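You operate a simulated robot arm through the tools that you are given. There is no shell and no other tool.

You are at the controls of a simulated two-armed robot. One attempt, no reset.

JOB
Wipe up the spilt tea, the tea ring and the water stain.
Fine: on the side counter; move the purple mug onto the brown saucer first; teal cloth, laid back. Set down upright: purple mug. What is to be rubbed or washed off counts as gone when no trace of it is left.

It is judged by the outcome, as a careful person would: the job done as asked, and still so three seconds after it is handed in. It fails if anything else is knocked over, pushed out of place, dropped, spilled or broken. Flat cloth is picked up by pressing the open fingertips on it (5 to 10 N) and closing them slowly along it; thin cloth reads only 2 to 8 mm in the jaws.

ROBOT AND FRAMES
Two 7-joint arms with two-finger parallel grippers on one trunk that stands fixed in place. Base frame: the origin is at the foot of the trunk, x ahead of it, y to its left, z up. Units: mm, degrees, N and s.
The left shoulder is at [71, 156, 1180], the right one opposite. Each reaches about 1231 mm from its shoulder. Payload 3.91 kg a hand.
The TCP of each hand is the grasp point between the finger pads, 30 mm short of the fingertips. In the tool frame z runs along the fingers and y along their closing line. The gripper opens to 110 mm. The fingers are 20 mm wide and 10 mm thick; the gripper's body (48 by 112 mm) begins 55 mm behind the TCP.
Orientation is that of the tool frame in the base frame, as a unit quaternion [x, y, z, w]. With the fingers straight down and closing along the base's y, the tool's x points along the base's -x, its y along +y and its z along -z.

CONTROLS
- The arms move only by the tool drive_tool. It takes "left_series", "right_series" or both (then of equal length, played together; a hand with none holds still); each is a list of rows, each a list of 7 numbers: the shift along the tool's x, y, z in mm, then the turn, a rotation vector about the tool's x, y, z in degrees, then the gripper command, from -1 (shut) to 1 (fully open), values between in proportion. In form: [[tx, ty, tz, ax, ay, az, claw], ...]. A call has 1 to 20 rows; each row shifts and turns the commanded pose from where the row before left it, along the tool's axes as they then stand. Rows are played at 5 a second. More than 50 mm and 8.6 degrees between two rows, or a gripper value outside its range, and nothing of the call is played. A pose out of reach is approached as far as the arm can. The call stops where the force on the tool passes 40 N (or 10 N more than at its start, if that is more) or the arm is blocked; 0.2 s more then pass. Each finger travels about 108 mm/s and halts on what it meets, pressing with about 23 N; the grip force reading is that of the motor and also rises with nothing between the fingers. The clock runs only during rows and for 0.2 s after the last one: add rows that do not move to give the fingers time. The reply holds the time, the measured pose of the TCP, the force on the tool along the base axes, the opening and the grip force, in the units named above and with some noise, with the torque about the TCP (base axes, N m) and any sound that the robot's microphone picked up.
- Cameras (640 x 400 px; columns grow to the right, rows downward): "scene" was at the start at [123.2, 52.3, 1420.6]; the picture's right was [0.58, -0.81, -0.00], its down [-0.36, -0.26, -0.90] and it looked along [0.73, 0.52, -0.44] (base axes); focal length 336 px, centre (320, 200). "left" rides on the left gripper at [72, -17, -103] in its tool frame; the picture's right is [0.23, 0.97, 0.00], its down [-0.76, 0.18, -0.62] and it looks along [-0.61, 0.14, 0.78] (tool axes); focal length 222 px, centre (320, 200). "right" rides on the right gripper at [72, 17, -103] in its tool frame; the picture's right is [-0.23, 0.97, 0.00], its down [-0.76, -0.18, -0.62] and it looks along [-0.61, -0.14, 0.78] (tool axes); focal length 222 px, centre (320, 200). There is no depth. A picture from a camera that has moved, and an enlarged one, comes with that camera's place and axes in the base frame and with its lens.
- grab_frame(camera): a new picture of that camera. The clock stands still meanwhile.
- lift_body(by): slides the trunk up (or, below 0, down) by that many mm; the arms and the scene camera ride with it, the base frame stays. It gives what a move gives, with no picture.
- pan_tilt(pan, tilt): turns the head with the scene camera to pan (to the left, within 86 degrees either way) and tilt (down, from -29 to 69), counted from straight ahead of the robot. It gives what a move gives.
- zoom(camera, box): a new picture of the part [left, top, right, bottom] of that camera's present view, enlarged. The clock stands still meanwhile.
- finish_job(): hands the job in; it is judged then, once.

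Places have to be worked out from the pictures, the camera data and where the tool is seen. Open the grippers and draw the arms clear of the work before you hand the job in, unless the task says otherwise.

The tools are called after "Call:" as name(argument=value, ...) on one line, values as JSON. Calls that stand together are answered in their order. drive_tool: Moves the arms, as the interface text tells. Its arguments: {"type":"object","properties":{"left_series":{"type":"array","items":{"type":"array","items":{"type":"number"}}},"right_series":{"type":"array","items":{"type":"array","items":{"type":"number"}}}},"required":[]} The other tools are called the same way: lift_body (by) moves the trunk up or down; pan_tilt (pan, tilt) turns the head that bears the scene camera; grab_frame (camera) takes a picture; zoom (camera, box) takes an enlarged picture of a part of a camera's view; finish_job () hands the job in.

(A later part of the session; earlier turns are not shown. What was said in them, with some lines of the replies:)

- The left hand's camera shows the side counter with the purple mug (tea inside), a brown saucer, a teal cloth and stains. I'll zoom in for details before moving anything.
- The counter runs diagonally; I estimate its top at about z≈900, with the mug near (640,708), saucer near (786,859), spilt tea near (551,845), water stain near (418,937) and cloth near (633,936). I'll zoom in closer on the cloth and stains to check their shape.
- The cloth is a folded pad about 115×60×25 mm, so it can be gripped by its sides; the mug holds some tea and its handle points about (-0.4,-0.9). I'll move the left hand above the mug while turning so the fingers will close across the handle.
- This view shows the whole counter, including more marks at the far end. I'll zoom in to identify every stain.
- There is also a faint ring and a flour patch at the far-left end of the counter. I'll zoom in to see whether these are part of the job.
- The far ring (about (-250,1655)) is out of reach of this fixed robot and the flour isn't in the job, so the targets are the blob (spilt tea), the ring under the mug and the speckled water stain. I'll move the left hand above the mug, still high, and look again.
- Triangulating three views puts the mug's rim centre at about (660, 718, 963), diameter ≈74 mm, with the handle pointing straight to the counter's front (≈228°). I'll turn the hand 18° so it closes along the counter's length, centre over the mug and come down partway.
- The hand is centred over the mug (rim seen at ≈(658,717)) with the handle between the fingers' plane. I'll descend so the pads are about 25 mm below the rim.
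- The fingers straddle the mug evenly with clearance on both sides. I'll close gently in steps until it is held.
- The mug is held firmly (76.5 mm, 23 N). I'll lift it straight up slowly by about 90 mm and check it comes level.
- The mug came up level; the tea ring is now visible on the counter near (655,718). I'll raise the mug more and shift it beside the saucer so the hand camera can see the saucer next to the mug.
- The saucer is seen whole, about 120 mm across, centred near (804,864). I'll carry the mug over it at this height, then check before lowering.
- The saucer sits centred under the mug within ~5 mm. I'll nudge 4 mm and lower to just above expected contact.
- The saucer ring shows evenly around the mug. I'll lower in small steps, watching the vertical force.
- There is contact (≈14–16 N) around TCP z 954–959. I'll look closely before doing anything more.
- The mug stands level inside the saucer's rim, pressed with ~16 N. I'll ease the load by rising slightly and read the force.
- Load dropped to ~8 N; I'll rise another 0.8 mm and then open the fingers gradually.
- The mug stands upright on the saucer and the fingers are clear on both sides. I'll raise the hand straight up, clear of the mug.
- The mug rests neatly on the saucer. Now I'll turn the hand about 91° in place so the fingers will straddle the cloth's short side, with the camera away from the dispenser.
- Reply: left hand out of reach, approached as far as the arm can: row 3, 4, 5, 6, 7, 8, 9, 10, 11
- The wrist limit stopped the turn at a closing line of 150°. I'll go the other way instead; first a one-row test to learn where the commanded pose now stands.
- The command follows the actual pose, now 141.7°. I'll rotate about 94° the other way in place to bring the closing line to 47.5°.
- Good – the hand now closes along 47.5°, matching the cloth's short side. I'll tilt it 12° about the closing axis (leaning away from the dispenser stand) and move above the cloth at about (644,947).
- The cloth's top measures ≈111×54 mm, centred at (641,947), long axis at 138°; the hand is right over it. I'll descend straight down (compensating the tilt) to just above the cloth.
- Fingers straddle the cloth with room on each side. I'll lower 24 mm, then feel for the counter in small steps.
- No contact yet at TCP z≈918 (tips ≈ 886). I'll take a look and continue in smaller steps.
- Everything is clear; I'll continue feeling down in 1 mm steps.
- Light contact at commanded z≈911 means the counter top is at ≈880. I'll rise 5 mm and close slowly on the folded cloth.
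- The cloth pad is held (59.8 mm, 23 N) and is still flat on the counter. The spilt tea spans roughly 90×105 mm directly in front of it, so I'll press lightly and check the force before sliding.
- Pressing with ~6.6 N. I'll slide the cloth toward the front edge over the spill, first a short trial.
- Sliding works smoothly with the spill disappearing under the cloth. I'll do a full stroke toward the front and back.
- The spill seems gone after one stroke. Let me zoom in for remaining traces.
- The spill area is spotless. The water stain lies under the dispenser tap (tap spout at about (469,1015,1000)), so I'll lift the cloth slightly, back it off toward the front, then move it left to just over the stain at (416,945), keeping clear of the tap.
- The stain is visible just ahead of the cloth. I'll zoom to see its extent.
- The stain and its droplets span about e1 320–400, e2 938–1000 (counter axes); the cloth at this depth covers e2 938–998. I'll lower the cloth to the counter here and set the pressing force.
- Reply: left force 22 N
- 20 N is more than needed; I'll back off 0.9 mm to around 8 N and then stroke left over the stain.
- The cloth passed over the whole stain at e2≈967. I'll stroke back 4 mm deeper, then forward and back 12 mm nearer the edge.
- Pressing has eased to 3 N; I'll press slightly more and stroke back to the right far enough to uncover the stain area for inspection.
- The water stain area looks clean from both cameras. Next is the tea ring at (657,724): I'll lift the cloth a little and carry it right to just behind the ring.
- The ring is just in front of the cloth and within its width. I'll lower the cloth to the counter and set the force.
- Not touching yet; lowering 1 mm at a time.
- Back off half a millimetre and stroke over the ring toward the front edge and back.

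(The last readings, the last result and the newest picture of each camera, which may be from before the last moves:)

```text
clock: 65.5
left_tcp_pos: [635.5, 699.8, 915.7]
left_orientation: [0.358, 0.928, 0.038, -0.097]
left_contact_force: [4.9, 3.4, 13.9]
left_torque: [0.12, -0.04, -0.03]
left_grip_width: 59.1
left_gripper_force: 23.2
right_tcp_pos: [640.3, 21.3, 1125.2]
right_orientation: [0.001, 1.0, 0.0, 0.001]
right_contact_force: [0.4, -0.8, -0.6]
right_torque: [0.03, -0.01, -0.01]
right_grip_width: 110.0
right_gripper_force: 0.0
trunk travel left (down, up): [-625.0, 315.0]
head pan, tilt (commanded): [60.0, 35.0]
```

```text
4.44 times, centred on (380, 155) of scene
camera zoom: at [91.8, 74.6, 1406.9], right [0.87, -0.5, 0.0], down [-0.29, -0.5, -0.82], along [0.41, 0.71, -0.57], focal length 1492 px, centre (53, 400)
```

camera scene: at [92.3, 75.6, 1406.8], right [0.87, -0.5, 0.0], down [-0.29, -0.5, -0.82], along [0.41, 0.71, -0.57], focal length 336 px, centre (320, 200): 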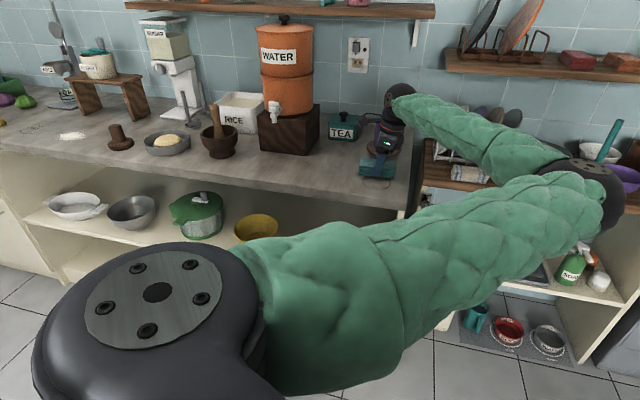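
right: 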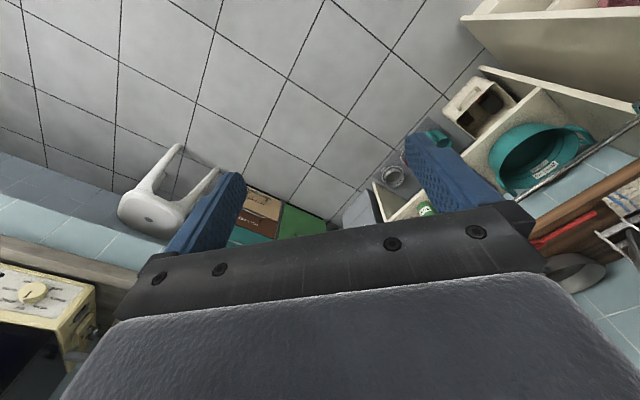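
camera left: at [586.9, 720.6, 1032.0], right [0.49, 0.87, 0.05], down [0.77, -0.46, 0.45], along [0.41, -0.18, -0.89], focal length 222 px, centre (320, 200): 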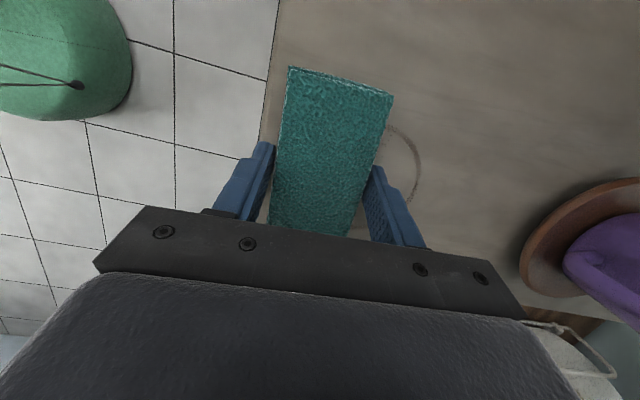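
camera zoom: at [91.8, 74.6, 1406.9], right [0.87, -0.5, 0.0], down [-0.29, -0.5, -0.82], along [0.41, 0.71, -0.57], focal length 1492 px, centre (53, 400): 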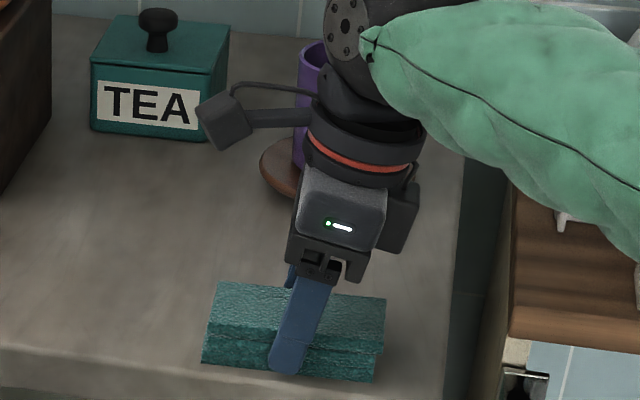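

One pass left a faint part of the ring behind, so it needs more rubbing. I'll do several back-and-forth strokes.

Call:
drive_tool(left_series=[[0, 8, 0, 0, 0, 0, -0.3], [0, 14, 0, 0, 0, 0, -0.3], [0, 14, 0, 0, 0, 0, -0.3], [0, 14, 0, 0, 0, 0, -0.3], [0, 14, 0, 0, 0, 0, -0.3], [0, 14, 0, 0, 0, 0, -0.3], [0, 4, 0, 0, 0, 0, -0.3], [0, -10, 0, 0, 0, 0, -0.3], [0, -14, 0, 0, 0, 0, -0.3], [0, -14, 0, 0, 0, 0, -0.3], [0, -14, 0, 0, 0, 0, -0.3], [0, -14, 0, 0, 0, 0, -0.3], [0, -14, 0, 0, 0, 0, -0.3], [0, -2, 0, 0, 0, 0, -0.3], [0, 0, 0, 0, 0, 0, -0.3]])

Call:
zoom(camera="left", box=[260, 20, 560, 260])

```text
clock: 68.7
left_tcp_pos: [635.7, 698.6, 914.0]
left_orientation: [0.359, 0.928, 0.039, -0.097]
left_contact_force: [3.9, 6.7, 15.3]
left_torque: [0.2, -0.04, -0.06]
left_grip_width: 59.5
left_gripper_force: 23.8
right_tcp_pos: [640.3, 21.2, 1125.9]
right_orientation: [0.001, 1.0, 0.001, -0.001]
right_contact_force: [-1.0, 0.2, 0.7]
right_torque: [-0.01, -0.03, -0.01]
right_grip_width: 110.2
right_gripper_force: 0.0
trunk travel left (down, up): [-625.0, 315.0]
head pan, tilt (commanded): [60.0, 35.0]
```

```text
1.67 times, centred on (410, 140) of left
camera zoom: at [587.6, 720.0, 1031.8], right [0.49, 0.87, 0.05], down [0.77, -0.46, 0.45], along [0.41, -0.18, -0.89], focal length 370 px, centre (170, 300)
```

zoom: 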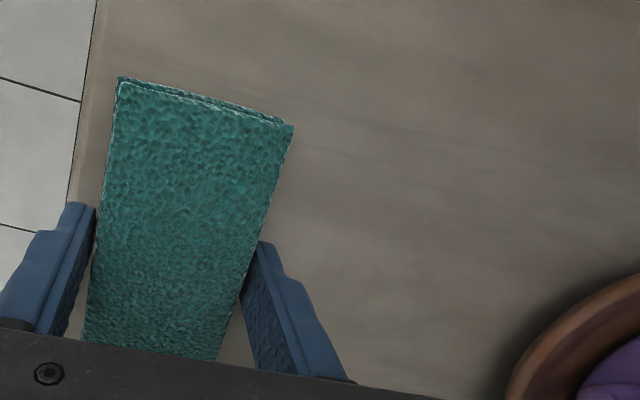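

The ring behind the cloth is gone. For safety I'll do another pair of strokes with small sideways shifts and slightly less force, ending behind the ring area.

Call:
drive_tool(left_series=[[-6, 0, -1.28, 0, 0, 0, -0.3], [-3.94, 8, -1.15, 0, 0, 0, -0.3], [0, 14, 0, 0, 0, 0, -0.3], [0, 14, 0, 0, 0, 0, -0.3], [0, 14, 0, 0, 0, 0, -0.3], [0, 14, 0, 0, 0, 0, -0.3], [0, 14, 0, 0, 0, 0, -0.3], [10, 0, 2.13, 0, 0, 0, -0.3], [8, -4, 1.7, 0, 0, 0, -0.3], [0, -14, 0, 0, 0, 0, -0.3], [0, -14, 0, 0, 0, 0, -0.3], [0, -14, 0, 0, 0, 0, -0.3], [0, -14, 0, 0, 0, 0, -0.3], [0, -14, 0, 0, 0, 0, -0.3], [0, 0, 0, 0, 0, 0, -0.3]])

Call:
drive_tool(left_series=[[0, 8, 0, 0, 0, 0, -0.3], [0, 14, 0, 0, 0, 0, -0.3], [0, 14, 0, 0, 0, 0, -0.3], [0, 14, 0, 0, 0, 0, -0.3], [0, 14, 0, 0, 0, 0, -0.3], [0, 14, 0, 0, 0, 0, -0.3], [0, 14, 0, 0, 0, 0, -0.3], [0, 0, 0, 0, 0, 0, -0.3]])

Call:
zoom(camera="left", box=[100, 20, 340, 220])

Call:
zoom(camera="scene", box=[340, 140, 430, 220])

```text
clock: 71.9
left_tcp_pos: [632.3, 706.7, 915.8]
left_orientation: [0.359, 0.928, 0.038, -0.097]
left_contact_force: [0.6, -1.0, 4.8]
left_torque: [0.01, 0.0, 0.02]
left_grip_width: 59.1
left_gripper_force: 23.1
right_tcp_pos: [639.8, 21.7, 1125.2]
right_orientation: [-0.001, 1.0, -0.001, -0.001]
right_contact_force: [-0.9, 0.4, 0.8]
right_torque: [0.05, 0.01, -0.01]
right_grip_width: 109.8
right_gripper_force: 0.1
trunk travel left (down, up): [-625.0, 315.0]
head pan, tilt (commanded): [60.0, 35.0]
```

```text
clock: 73.7
left_tcp_pos: [694.9, 776.6, 914.1]
left_orientation: [0.359, 0.927, 0.038, -0.098]
left_contact_force: [-1.0, 1.3, 4.2]
left_torque: [0.0, 0.01, 0.03]
left_grip_width: 59.4
left_gripper_force: 22.7
right_tcp_pos: [639.5, 22.8, 1125.3]
right_orientation: [0.0, 1.0, 0.0, -0.002]
right_contact_force: [0.5, -0.7, 0.8]
right_torque: [-0.04, -0.02, 0.02]
right_grip_width: 109.9
right_gripper_force: 0.0
trunk travel left (down, up): [-625.0, 315.0]
head pan, tilt (commanded): [60.0, 35.0]
```

```text
2.00 times, centred on (220, 120) of left
camera zoom: at [646.6, 797.7, 1031.7], right [0.49, 0.87, 0.05], down [0.77, -0.46, 0.45], along [0.41, -0.18, -0.89], focal length 444 px, centre (520, 360)
```

zoom: 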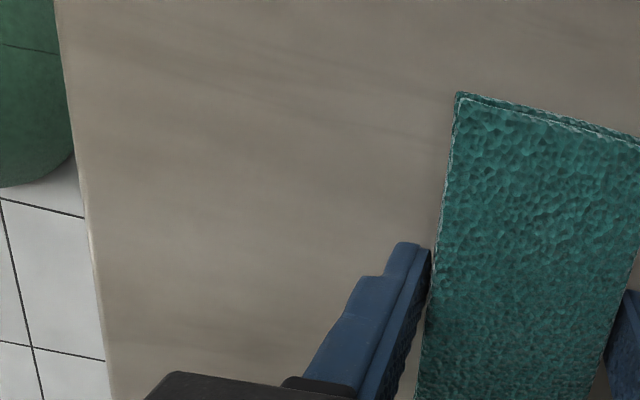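

```text
5.00 times, centred on (385, 180) of scene
camera zoom: at [92.1, 75.1, 1406.9], right [0.87, -0.5, 0.0], down [-0.29, -0.5, -0.82], along [0.41, 0.71, -0.57], focal length 1678 px, centre (-5, 300)
```

zoom: 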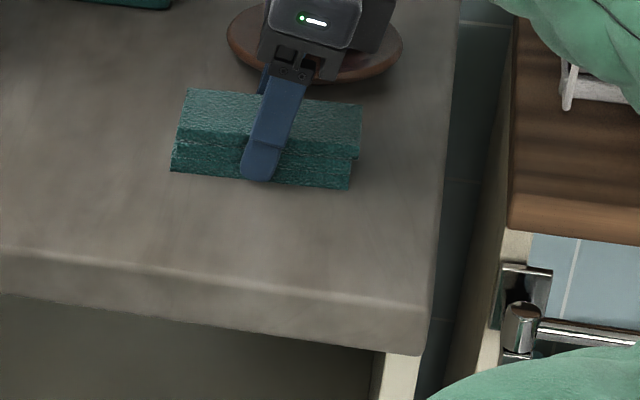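

The ring area is clean from both views. Now I'll carry the cloth back: lift 20 mm, move left clear of the mug, then back to its original spot at TCP (642.6, 946.4).

Call:
drive_tool(left_series=[[2.1, 0, -9.8, 0, 0, 0, -0.3], [2.1, 0, -9.8, 0, 0, 0, -0.3], [12, 0, 2.55, 0, 0, 0, -0.3], [20, 0, 4.26, 0, 0, 0, -0.3], [24, 0, 5.1, 0, 0, 0, -0.3], [24, 0, 5.1, 0, 0, 0, -0.3], [24, 0, 5.1, 0, 0, 0, -0.3], [24, 0, 5.1, 0, 0, 0, -0.3], [12, 0, 2.55, 0, 0, 0, -0.3], [9.5, 0, 2.02, 0, 0, 0, -0.3], [0, 10, 0, 0, 0, 0, -0.3], [0, 18, 0, 0, 0, 0, -0.3], [0, 20, 0, 0, 0, 0, -0.3], [0, 20, 0, 0, 0, 0, -0.3], [0, 15, 0, 0, 0, 0, -0.3], [0, 7.7, 0, 0, 0, 0, -0.3], [0, 0, 0, 0, 0, 0, -0.3]])

Call:
grab_frame(camera="left")

Call:
grab_frame(camera="scene")

```text
clock: 77.3
left_tcp_pos: [643.9, 946.4, 933.4]
left_orientation: [0.359, 0.927, 0.038, -0.097]
left_contact_force: [0.3, -0.2, -0.1]
left_torque: [0.01, -0.02, 0.01]
left_grip_width: 59.2
left_gripper_force: 23.0
right_tcp_pos: [640.4, 22.8, 1125.7]
right_orientation: [-0.001, 1.0, 0.0, -0.001]
right_contact_force: [-0.9, 0.0, -0.7]
right_torque: [0.0, 0.0, 0.0]
right_grip_width: 110.0
right_gripper_force: 0.1
trunk travel left (down, up): [-625.0, 315.0]
head pan, tilt (commanded): [60.0, 35.0]
```

```text
taken
camera left: at [595.4, 967.7, 1051.0], right [0.49, 0.87, 0.05], down [0.77, -0.46, 0.45], along [0.41, -0.19, -0.89], focal length 222 px, centre (320, 200)
```

left: 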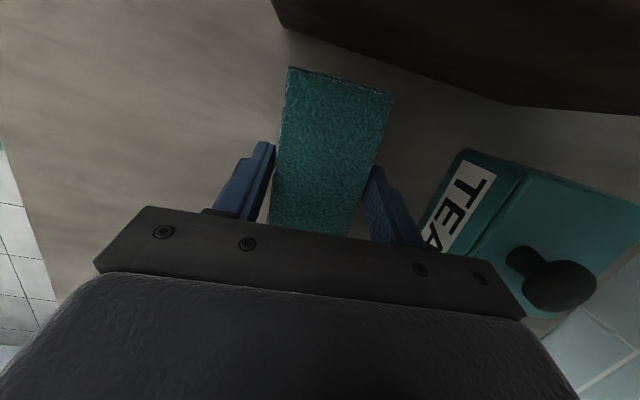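

```text
taken
camera scene: at [92.5, 75.5, 1406.8], right [0.87, -0.5, 0.0], down [-0.29, -0.5, -0.82], along [0.41, 0.71, -0.57], focal length 336 px, centre (320, 200)
```

scene: 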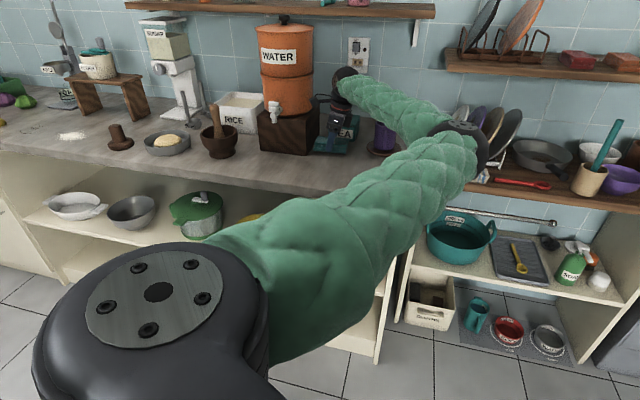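

Before laying it down, I'll inspect the wiped areas that are visible for any trace.

Call:
zoom(camera="scene", box=[230, 145, 330, 200])

Call:
zoom(camera="left", box=[0, 0, 280, 230])

```text
6.40 times, centred on (280, 172) of scene
camera zoom: at [92.5, 75.5, 1406.8], right [0.87, -0.5, 0.0], down [-0.29, -0.5, -0.82], along [0.41, 0.71, -0.57], focal length 2148 px, centre (576, 376)
```

zoom: 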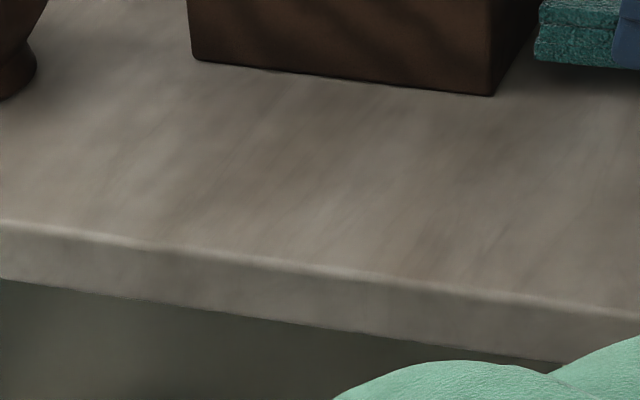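

```text
1.74 times, centred on (140, 115) of left
camera zoom: at [595.4, 967.7, 1051.0], right [0.49, 0.87, 0.05], down [0.77, -0.46, 0.45], along [0.41, -0.19, -0.89], focal length 386 px, centre (633, 348)
```

zoom: 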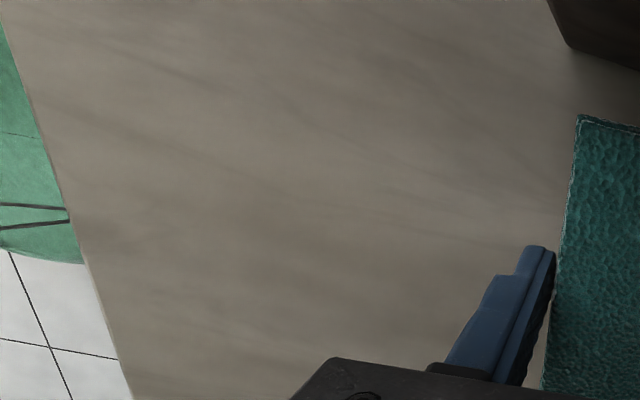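

Both areas are spotless. I'll lower the cloth back to its place, feeling for contact.

Call:
drive_tool(left_series=[[-1.5, 0, 6.85, 0, 0, 0, -0.3], [-1.25, 0, 5.9, 0, 0, 0, -0.3], [-0.4, 0, 1.96, 0, 0, 0, -0.3], [0, 0, 0, 0, 0, 0, -0.3]])

Call:
drive_tool(left_series=[[-0.2, 0, 0.98, 0, 0, 0, -0.3], [0, 0, 0, 0, 0, 0, -0.3]])

```text
clock: 78.3
left_tcp_pos: [642.8, 946.6, 920.2]
left_orientation: [0.359, 0.928, 0.038, -0.097]
left_contact_force: [-0.7, 0.2, -0.3]
left_torque: [0.02, 0.02, 0.02]
left_grip_width: 59.3
left_gripper_force: 23.4
right_tcp_pos: [640.4, 22.9, 1125.8]
right_orientation: [0.0, 1.0, 0.0, 0.0]
right_contact_force: [0.1, -0.8, 0.4]
right_torque: [0.01, -0.02, -0.01]
right_grip_width: 109.9
right_gripper_force: 0.0
trunk travel left (down, up): [-625.0, 315.0]
head pan, tilt (commanded): [60.0, 35.0]
```

```text
clock: 78.9
left_tcp_pos: [642.4, 946.6, 917.7]
left_orientation: [0.358, 0.928, 0.038, -0.097]
left_contact_force: [0.3, -0.4, -1.0]
left_torque: [0.03, 0.03, 0.03]
left_grip_width: 59.3
left_gripper_force: 22.6
right_tcp_pos: [639.2, 21.9, 1124.3]
right_orientation: [0.0, 1.0, 0.0, 0.0]
right_contact_force: [0.6, 0.5, 0.4]
right_torque: [-0.02, 0.0, -0.01]
right_grip_width: 109.8
right_gripper_force: 0.1
trunk travel left (down, up): [-625.0, 315.0]
head pan, tilt (commanded): [60.0, 35.0]
```

Still no contact; two more 1 mm steps.

Call:
drive_tool(left_series=[[-0.2, 0, 0.98, 0, 0, 0, -0.3], [0, 0, 0, 0, 0, 0, -0.3]])

Call:
drive_tool(left_series=[[-0.2, 0, 0.98, 0, 0, 0, -0.3], [0, 0, 0, 0, 0, 0, -0.3]])

```text
clock: 79.5
left_tcp_pos: [643.5, 946.5, 917.3]
left_orientation: [0.359, 0.928, 0.038, -0.097]
left_contact_force: [0.1, -0.2, -0.4]
left_torque: [0.0, 0.01, -0.05]
left_grip_width: 59.3
left_gripper_force: 23.1
right_tcp_pos: [639.4, 22.8, 1124.6]
right_orientation: [0.0, 1.0, 0.0, -0.001]
right_contact_force: [0.7, 0.0, 0.1]
right_torque: [-0.02, 0.03, -0.02]
right_grip_width: 109.9
right_gripper_force: 0.0
trunk travel left (down, up): [-625.0, 315.0]
head pan, tilt (commanded): [60.0, 35.0]
```

```text
clock: 80.1
left_tcp_pos: [643.3, 946.9, 917.5]
left_orientation: [0.359, 0.927, 0.038, -0.098]
left_contact_force: [0.4, -0.6, 0.1]
left_torque: [0.0, 0.0, 0.03]
left_grip_width: 59.2
left_gripper_force: 22.9
right_tcp_pos: [640.6, 21.7, 1124.3]
right_orientation: [0.0, 1.0, -0.001, -0.002]
right_contact_force: [0.7, 0.0, 0.5]
right_torque: [-0.02, -0.04, -0.01]
right_grip_width: 110.0
right_gripper_force: 0.1
trunk travel left (down, up): [-625.0, 315.0]
head pan, tilt (commanded): [60.0, 35.0]
```

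Another small step.

Call:
drive_tool(left_series=[[-0.2, 0, 0.98, 0, 0, 0, -0.3], [0, 0, 0, 0, 0, 0, -0.3]])

```text
clock: 80.7
left_tcp_pos: [642.5, 946.0, 913.9]
left_orientation: [0.359, 0.928, 0.038, -0.098]
left_contact_force: [0.8, 1.2, -0.4]
left_torque: [-0.03, 0.0, 0.03]
left_grip_width: 59.3
left_gripper_force: 23.1
right_tcp_pos: [639.8, 23.3, 1124.3]
right_orientation: [0.001, 1.0, 0.0, -0.001]
right_contact_force: [-0.3, 0.0, 0.3]
right_torque: [0.01, -0.04, -0.01]
right_grip_width: 110.1
right_gripper_force: 0.0
trunk travel left (down, up): [-625.0, 315.0]
head pan, tilt (commanded): [60.0, 35.0]
```

Call:
drive_tool(left_series=[[-0.15, 0, 0.7, 0, 0, 0, -0.3], [0, 0, 0, 0, 0, 0, -0.3]])

Call:
zoom(camera="scene", box=[295, 115, 375, 170])

```text
clock: 81.3
left_tcp_pos: [643.0, 945.1, 915.2]
left_orientation: [0.359, 0.927, 0.038, -0.098]
left_contact_force: [1.0, 1.7, 4.6]
left_torque: [0.08, -0.01, -0.01]
left_grip_width: 59.6
left_gripper_force: 23.0
right_tcp_pos: [639.4, 21.6, 1124.7]
right_orientation: [0.0, 1.0, 0.0, 0.0]
right_contact_force: [0.1, -1.2, -1.1]
right_torque: [0.02, 0.01, -0.02]
right_grip_width: 110.0
right_gripper_force: 0.1
trunk travel left (down, up): [-625.0, 315.0]
head pan, tilt (commanded): [60.0, 35.0]
```

```text
7.27 times, centred on (335, 142) of scene
camera zoom: at [92.2, 75.3, 1406.9], right [0.87, -0.5, 0.0], down [-0.29, -0.5, -0.82], along [0.41, 0.71, -0.57], focal length 2441 px, centre (211, 618)
```

zoom: 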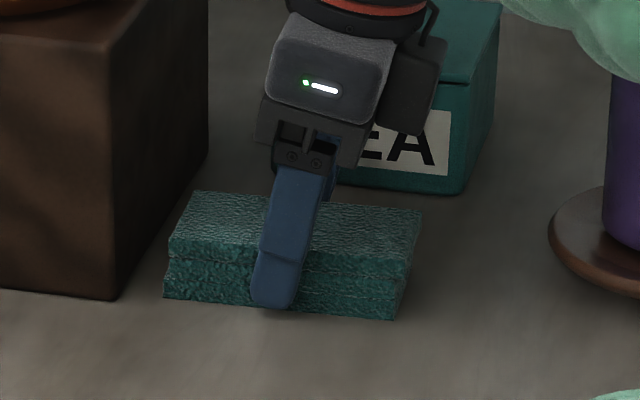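

The cloth is back on the counter in its old spot with ~4.6 N contact. I'll open the fingers gradually to release it.

Call:
drive_tool(left_series=[[0.08, 0, -0.4, 0, 0, 0, -0.1], [0, 0, 0, 0, 0, 0, 0.06], [0, 0, 0, 0, 0, 0, 0.1], [0, 0, 0, 0, 0, 0, 0.16], [0, 0, 0, 0, 0, 0, 0.3], [0.2, 0, -0.98, 0, 0, 0, 0.5], [0.2, 0, -0.98, 0, 0, 0, 0.8], [0, 0, 0, 0, 0, 0, 1], [0, 0, 0, 0, 0, 0, 1]])

Call:
grab_frame(camera="left")

Call:
zoom(camera="scene", box=[295, 115, 375, 170])

```text
clock: 83.3
left_tcp_pos: [643.0, 946.2, 916.8]
left_orientation: [0.359, 0.928, 0.037, -0.098]
left_contact_force: [-1.0, 0.6, 1.4]
left_torque: [-0.02, 0.0, -0.01]
left_grip_width: 109.9
left_gripper_force: 0.1
right_tcp_pos: [641.0, 22.8, 1125.3]
right_orientation: [0.001, 1.0, 0.0, -0.001]
right_contact_force: [0.7, 0.4, -0.2]
right_torque: [-0.01, -0.01, 0.01]
right_grip_width: 110.0
right_gripper_force: 0.0
trunk travel left (down, up): [-625.0, 315.0]
head pan, tilt (commanded): [60.0, 35.0]
```

```text
taken
camera left: at [594.7, 967.7, 1033.5], right [0.49, 0.87, 0.05], down [0.77, -0.46, 0.45], along [0.41, -0.19, -0.89], focal length 222 px, centre (320, 200)
```

left: 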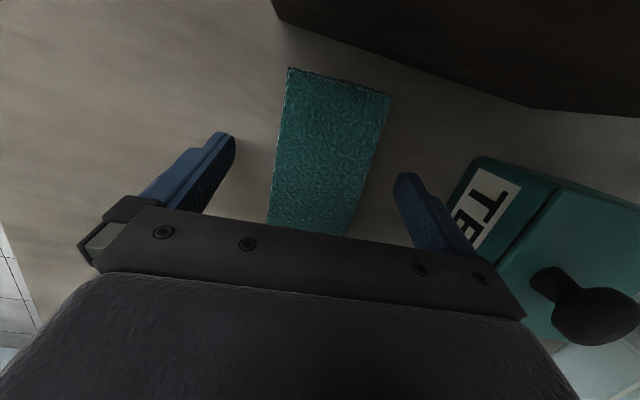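

```text
7.27 times, centred on (335, 142) of scene
camera zoom: at [92.4, 75.5, 1406.8], right [0.87, -0.5, 0.0], down [-0.29, -0.5, -0.82], along [0.41, 0.71, -0.57], focal length 2441 px, centre (211, 618)
```

zoom: 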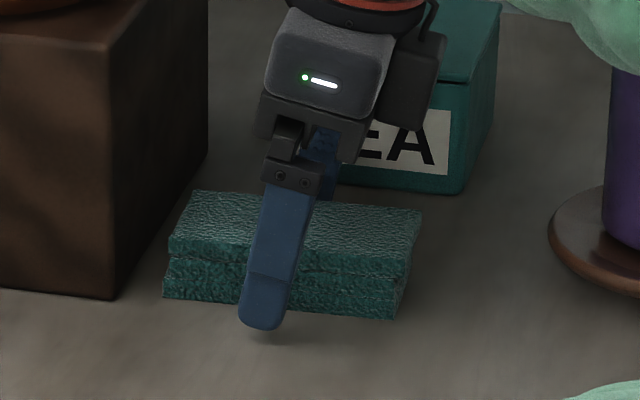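

The cloth lies where it was and the fingers are free on both sides. I'll raise the hand straight up.

Call:
drive_tool(left_series=[[2.1, 0, -9.8, 0, 0, 0, 1], [4.2, 0, -19.6, 0, 0, 0, 1], [5.2, 0, -24.5, 0, 0, 0, 1], [5.2, 0, -24.5, 0, 0, 0, 1], [5.2, 0, -24.5, 0, 0, 0, 1], [5.2, 0, -24.5, 0, 0, 0, 1], [5.2, 0, -24.5, 0, 0, 0, 1], [5.2, 0, -24.5, 0, 0, 0, 1], [0, 0, 0, 0, 0, 0, 1]])

Call:
grab_frame(camera="left")

Call:
grab_frame(camera="scene")

```text
clock: 85.3
left_tcp_pos: [640.4, 944.8, 1097.4]
left_orientation: [0.36, 0.927, 0.037, -0.097]
left_contact_force: [-0.5, 0.3, -0.8]
left_torque: [-0.01, 0.02, 0.01]
left_grip_width: 110.2
left_gripper_force: 0.1
right_tcp_pos: [640.3, 23.9, 1125.6]
right_orientation: [0.0, 1.0, 0.001, 0.0]
right_contact_force: [-0.2, -0.1, 0.1]
right_torque: [0.01, -0.02, -0.01]
right_grip_width: 110.1
right_gripper_force: 0.1
trunk travel left (down, up): [-625.0, 315.0]
head pan, tilt (commanded): [60.0, 35.0]
```

```text
taken
camera left: at [592.3, 966.2, 1213.6], right [0.49, 0.87, 0.05], down [0.77, -0.46, 0.45], along [0.41, -0.19, -0.89], focal length 222 px, centre (320, 200)
```

left: 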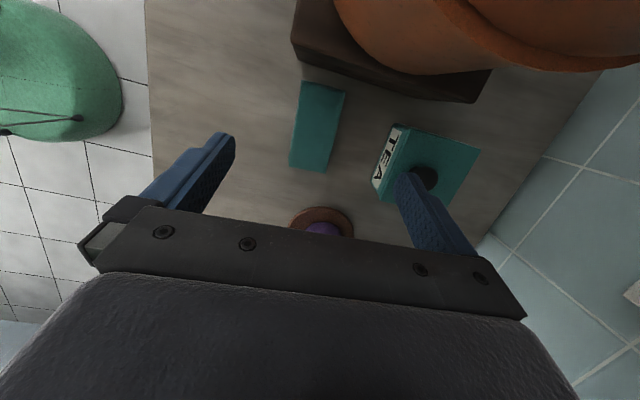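

```text
taken
camera scene: at [92.9, 75.8, 1406.7], right [0.87, -0.5, 0.0], down [-0.29, -0.5, -0.82], along [0.41, 0.71, -0.57], focal length 336 px, centre (320, 200)
```

scene: 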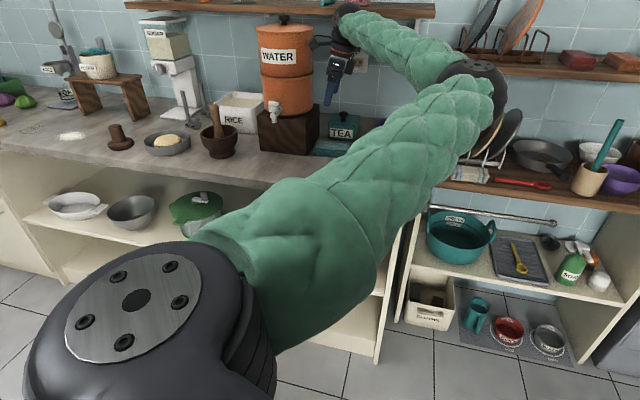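

The cloth's position matches the original picture within ~2 mm. I'll draw the hand back toward the front and up, then straighten it and return to the starting pose, where I can compare with the first picture.

Call:
drive_tool(left_series=[[1.2, -15, -5, 0, 0, 0, 1], [2.2, -30, -10.4, 0, 0, 0, 1], [2.2, -34, -10.4, 0, 0, 0, 1], [2.2, -34, -10.4, 0, 0, 0, 1], [2.2, -34, -10.4, 0, 0, 0, 1], [2.2, -34, -10.4, 0, 0, 0, 1], [2.2, -34, -10.4, 0, 0, 0, 1], [2.2, -25, -10.4, 0, 0, 0, 1], [-6, -14, -6, 0, 0, 0, 1], [0, 0, 0, 0, -6, 0, 1], [0, 0, 0, 0, -6, 0, 1], [-7, 0, 0, 0, 0, -8.4, 1], [-7, 0, 0, 0, 0, -8.4, 1], [-7, 0, 0, 0, 0, -8.4, 1], [-7, 0, 0, 0, 0, -8.4, 1], [-7, 0, 0, 0, 0, -8.4, 1], [0, 0, 0, 0, 0, 0, 1]])

Call:
grab_frame(camera="left")

Call:
zoom(camera="left", box=[220, 0, 480, 260])

Call:
grab_frame(camera="scene")

```text
clock: 88.9
left_tcp_pos: [508.2, 739.4, 1182.0]
left_orientation: [0.001, 1.0, 0.0, 0.0]
left_contact_force: [-0.1, -0.2, -0.1]
left_torque: [-0.01, 0.0, -0.03]
left_grip_width: 110.1
left_gripper_force: 0.0
right_tcp_pos: [639.4, 22.1, 1125.2]
right_orientation: [0.0, 1.0, 0.0, -0.001]
right_contact_force: [-0.8, 0.5, -0.3]
right_torque: [-0.02, 0.01, 0.0]
right_grip_width: 109.9
right_gripper_force: 0.1
trunk travel left (down, up): [-625.0, 315.0]
head pan, tilt (commanded): [60.0, 35.0]
```

```text
taken
camera left: at [435.5, 723.0, 1286.1], right [-0.22, 0.97, 0.0], down [0.76, 0.17, 0.62], along [0.61, 0.14, -0.78], focal length 222 px, centre (320, 200)
```

left: 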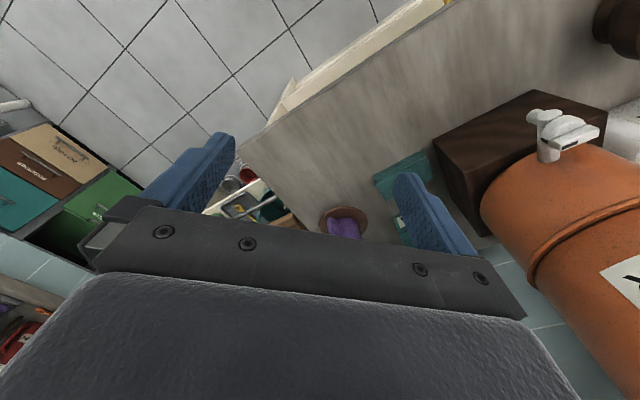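

```text
1.54 times, centred on (350, 130) of left
camera zoom: at [435.5, 723.0, 1286.1], right [-0.22, 0.97, 0.0], down [0.76, 0.17, 0.62], along [0.61, 0.14, -0.78], focal length 342 px, centre (274, 308)
```

zoom: 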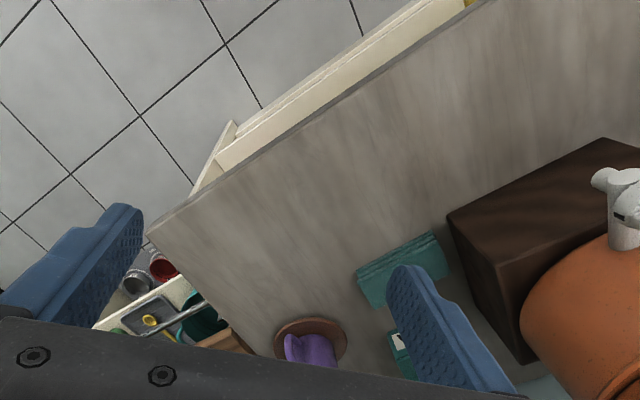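

```text
taken
camera scene: at [92.3, 75.4, 1406.8], right [0.87, -0.5, 0.0], down [-0.29, -0.5, -0.82], along [0.41, 0.71, -0.57], focal length 336 px, centre (320, 200)
```

scene: 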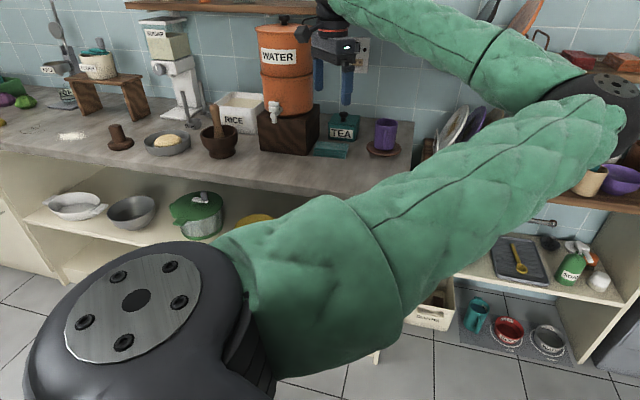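

The counter looks clear of all three stains and the mug stands on the saucer. I'll zoom in closely for faint traces and check the mug.

Call:
zoom(camera="left", box=[340, 20, 500, 120])

Call:
zoom(camera="left", box=[240, 100, 400, 200])

Call:
zoom(camera="scene", box=[310, 110, 430, 190])

Call:
zoom(camera="scene", box=[220, 130, 340, 200])

```text
4.00 times, centred on (420, 70) of left
camera zoom: at [435.5, 723.0, 1286.1], right [-0.22, 0.97, 0.0], down [0.76, 0.17, 0.62], along [0.61, 0.14, -0.78], focal length 888 px, centre (-80, 720)
```

zoom: 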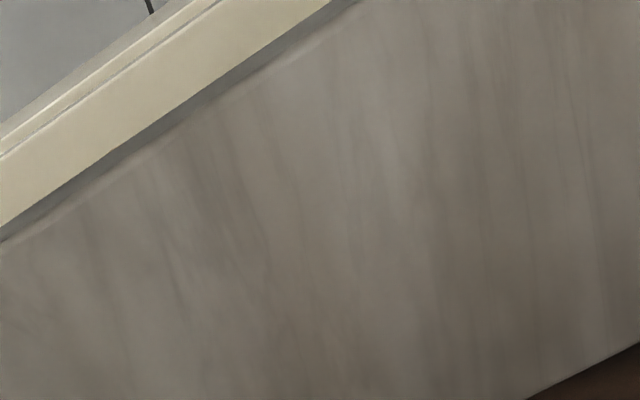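

```text
4.00 times, centred on (320, 150) of left
camera zoom: at [435.5, 723.0, 1286.1], right [-0.22, 0.97, 0.0], down [0.76, 0.17, 0.62], along [0.61, 0.14, -0.78], focal length 888 px, centre (320, 400)
```

zoom: 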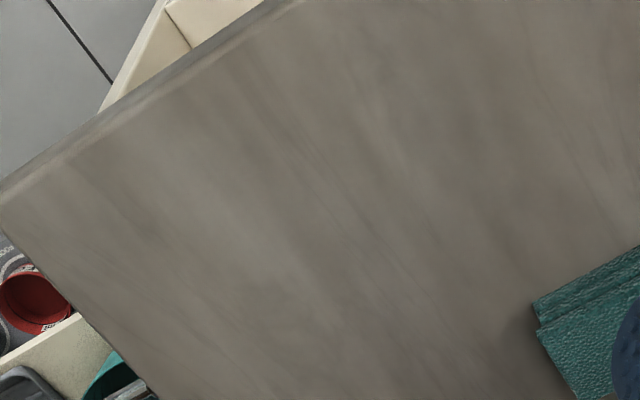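

```text
5.00 times, centred on (370, 150) of scene
camera zoom: at [92.3, 75.4, 1406.8], right [0.87, -0.5, 0.0], down [-0.29, -0.5, -0.82], along [0.41, 0.71, -0.57], focal length 1678 px, centre (70, 450)
```

zoom: 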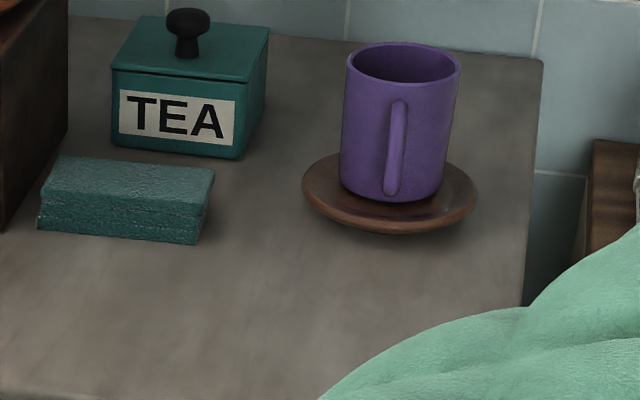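

```text
5.33 times, centred on (280, 165) of scene
camera zoom: at [92.3, 75.4, 1406.8], right [0.87, -0.5, 0.0], down [-0.29, -0.5, -0.82], along [0.41, 0.71, -0.57], focal length 1790 px, centre (533, 387)
```

zoom: 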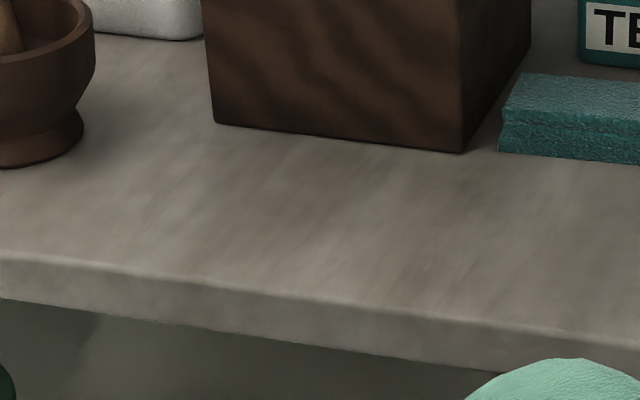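

Every stain is gone without trace, the mug stands upright on the saucer with nothing spilled, the cloth lies in its old place, and both grippers are open and clear. Handing the job in.

Call:
finish_job()

```text
The job is handed in.
```

I wiped up the spilt tea, the tea ring and the water stain. Close-up pictures after wiping show no trace of any of them.

- **Mug:** I moved the purple mug onto the brown saucer first. It stands upright on it, and I saw no tea spilled.
- **Cloth:** The teal cloth is back where it was, within about 2 mm.
- **Arms:** Both grippers are open and the arms are clear of the counter.

I left two other marks at the far-left end of the counter. The patch of flour wasn't part of the job. The faint brown ring was out of the arm's reach. I took the tea ring to be the one under the mug.
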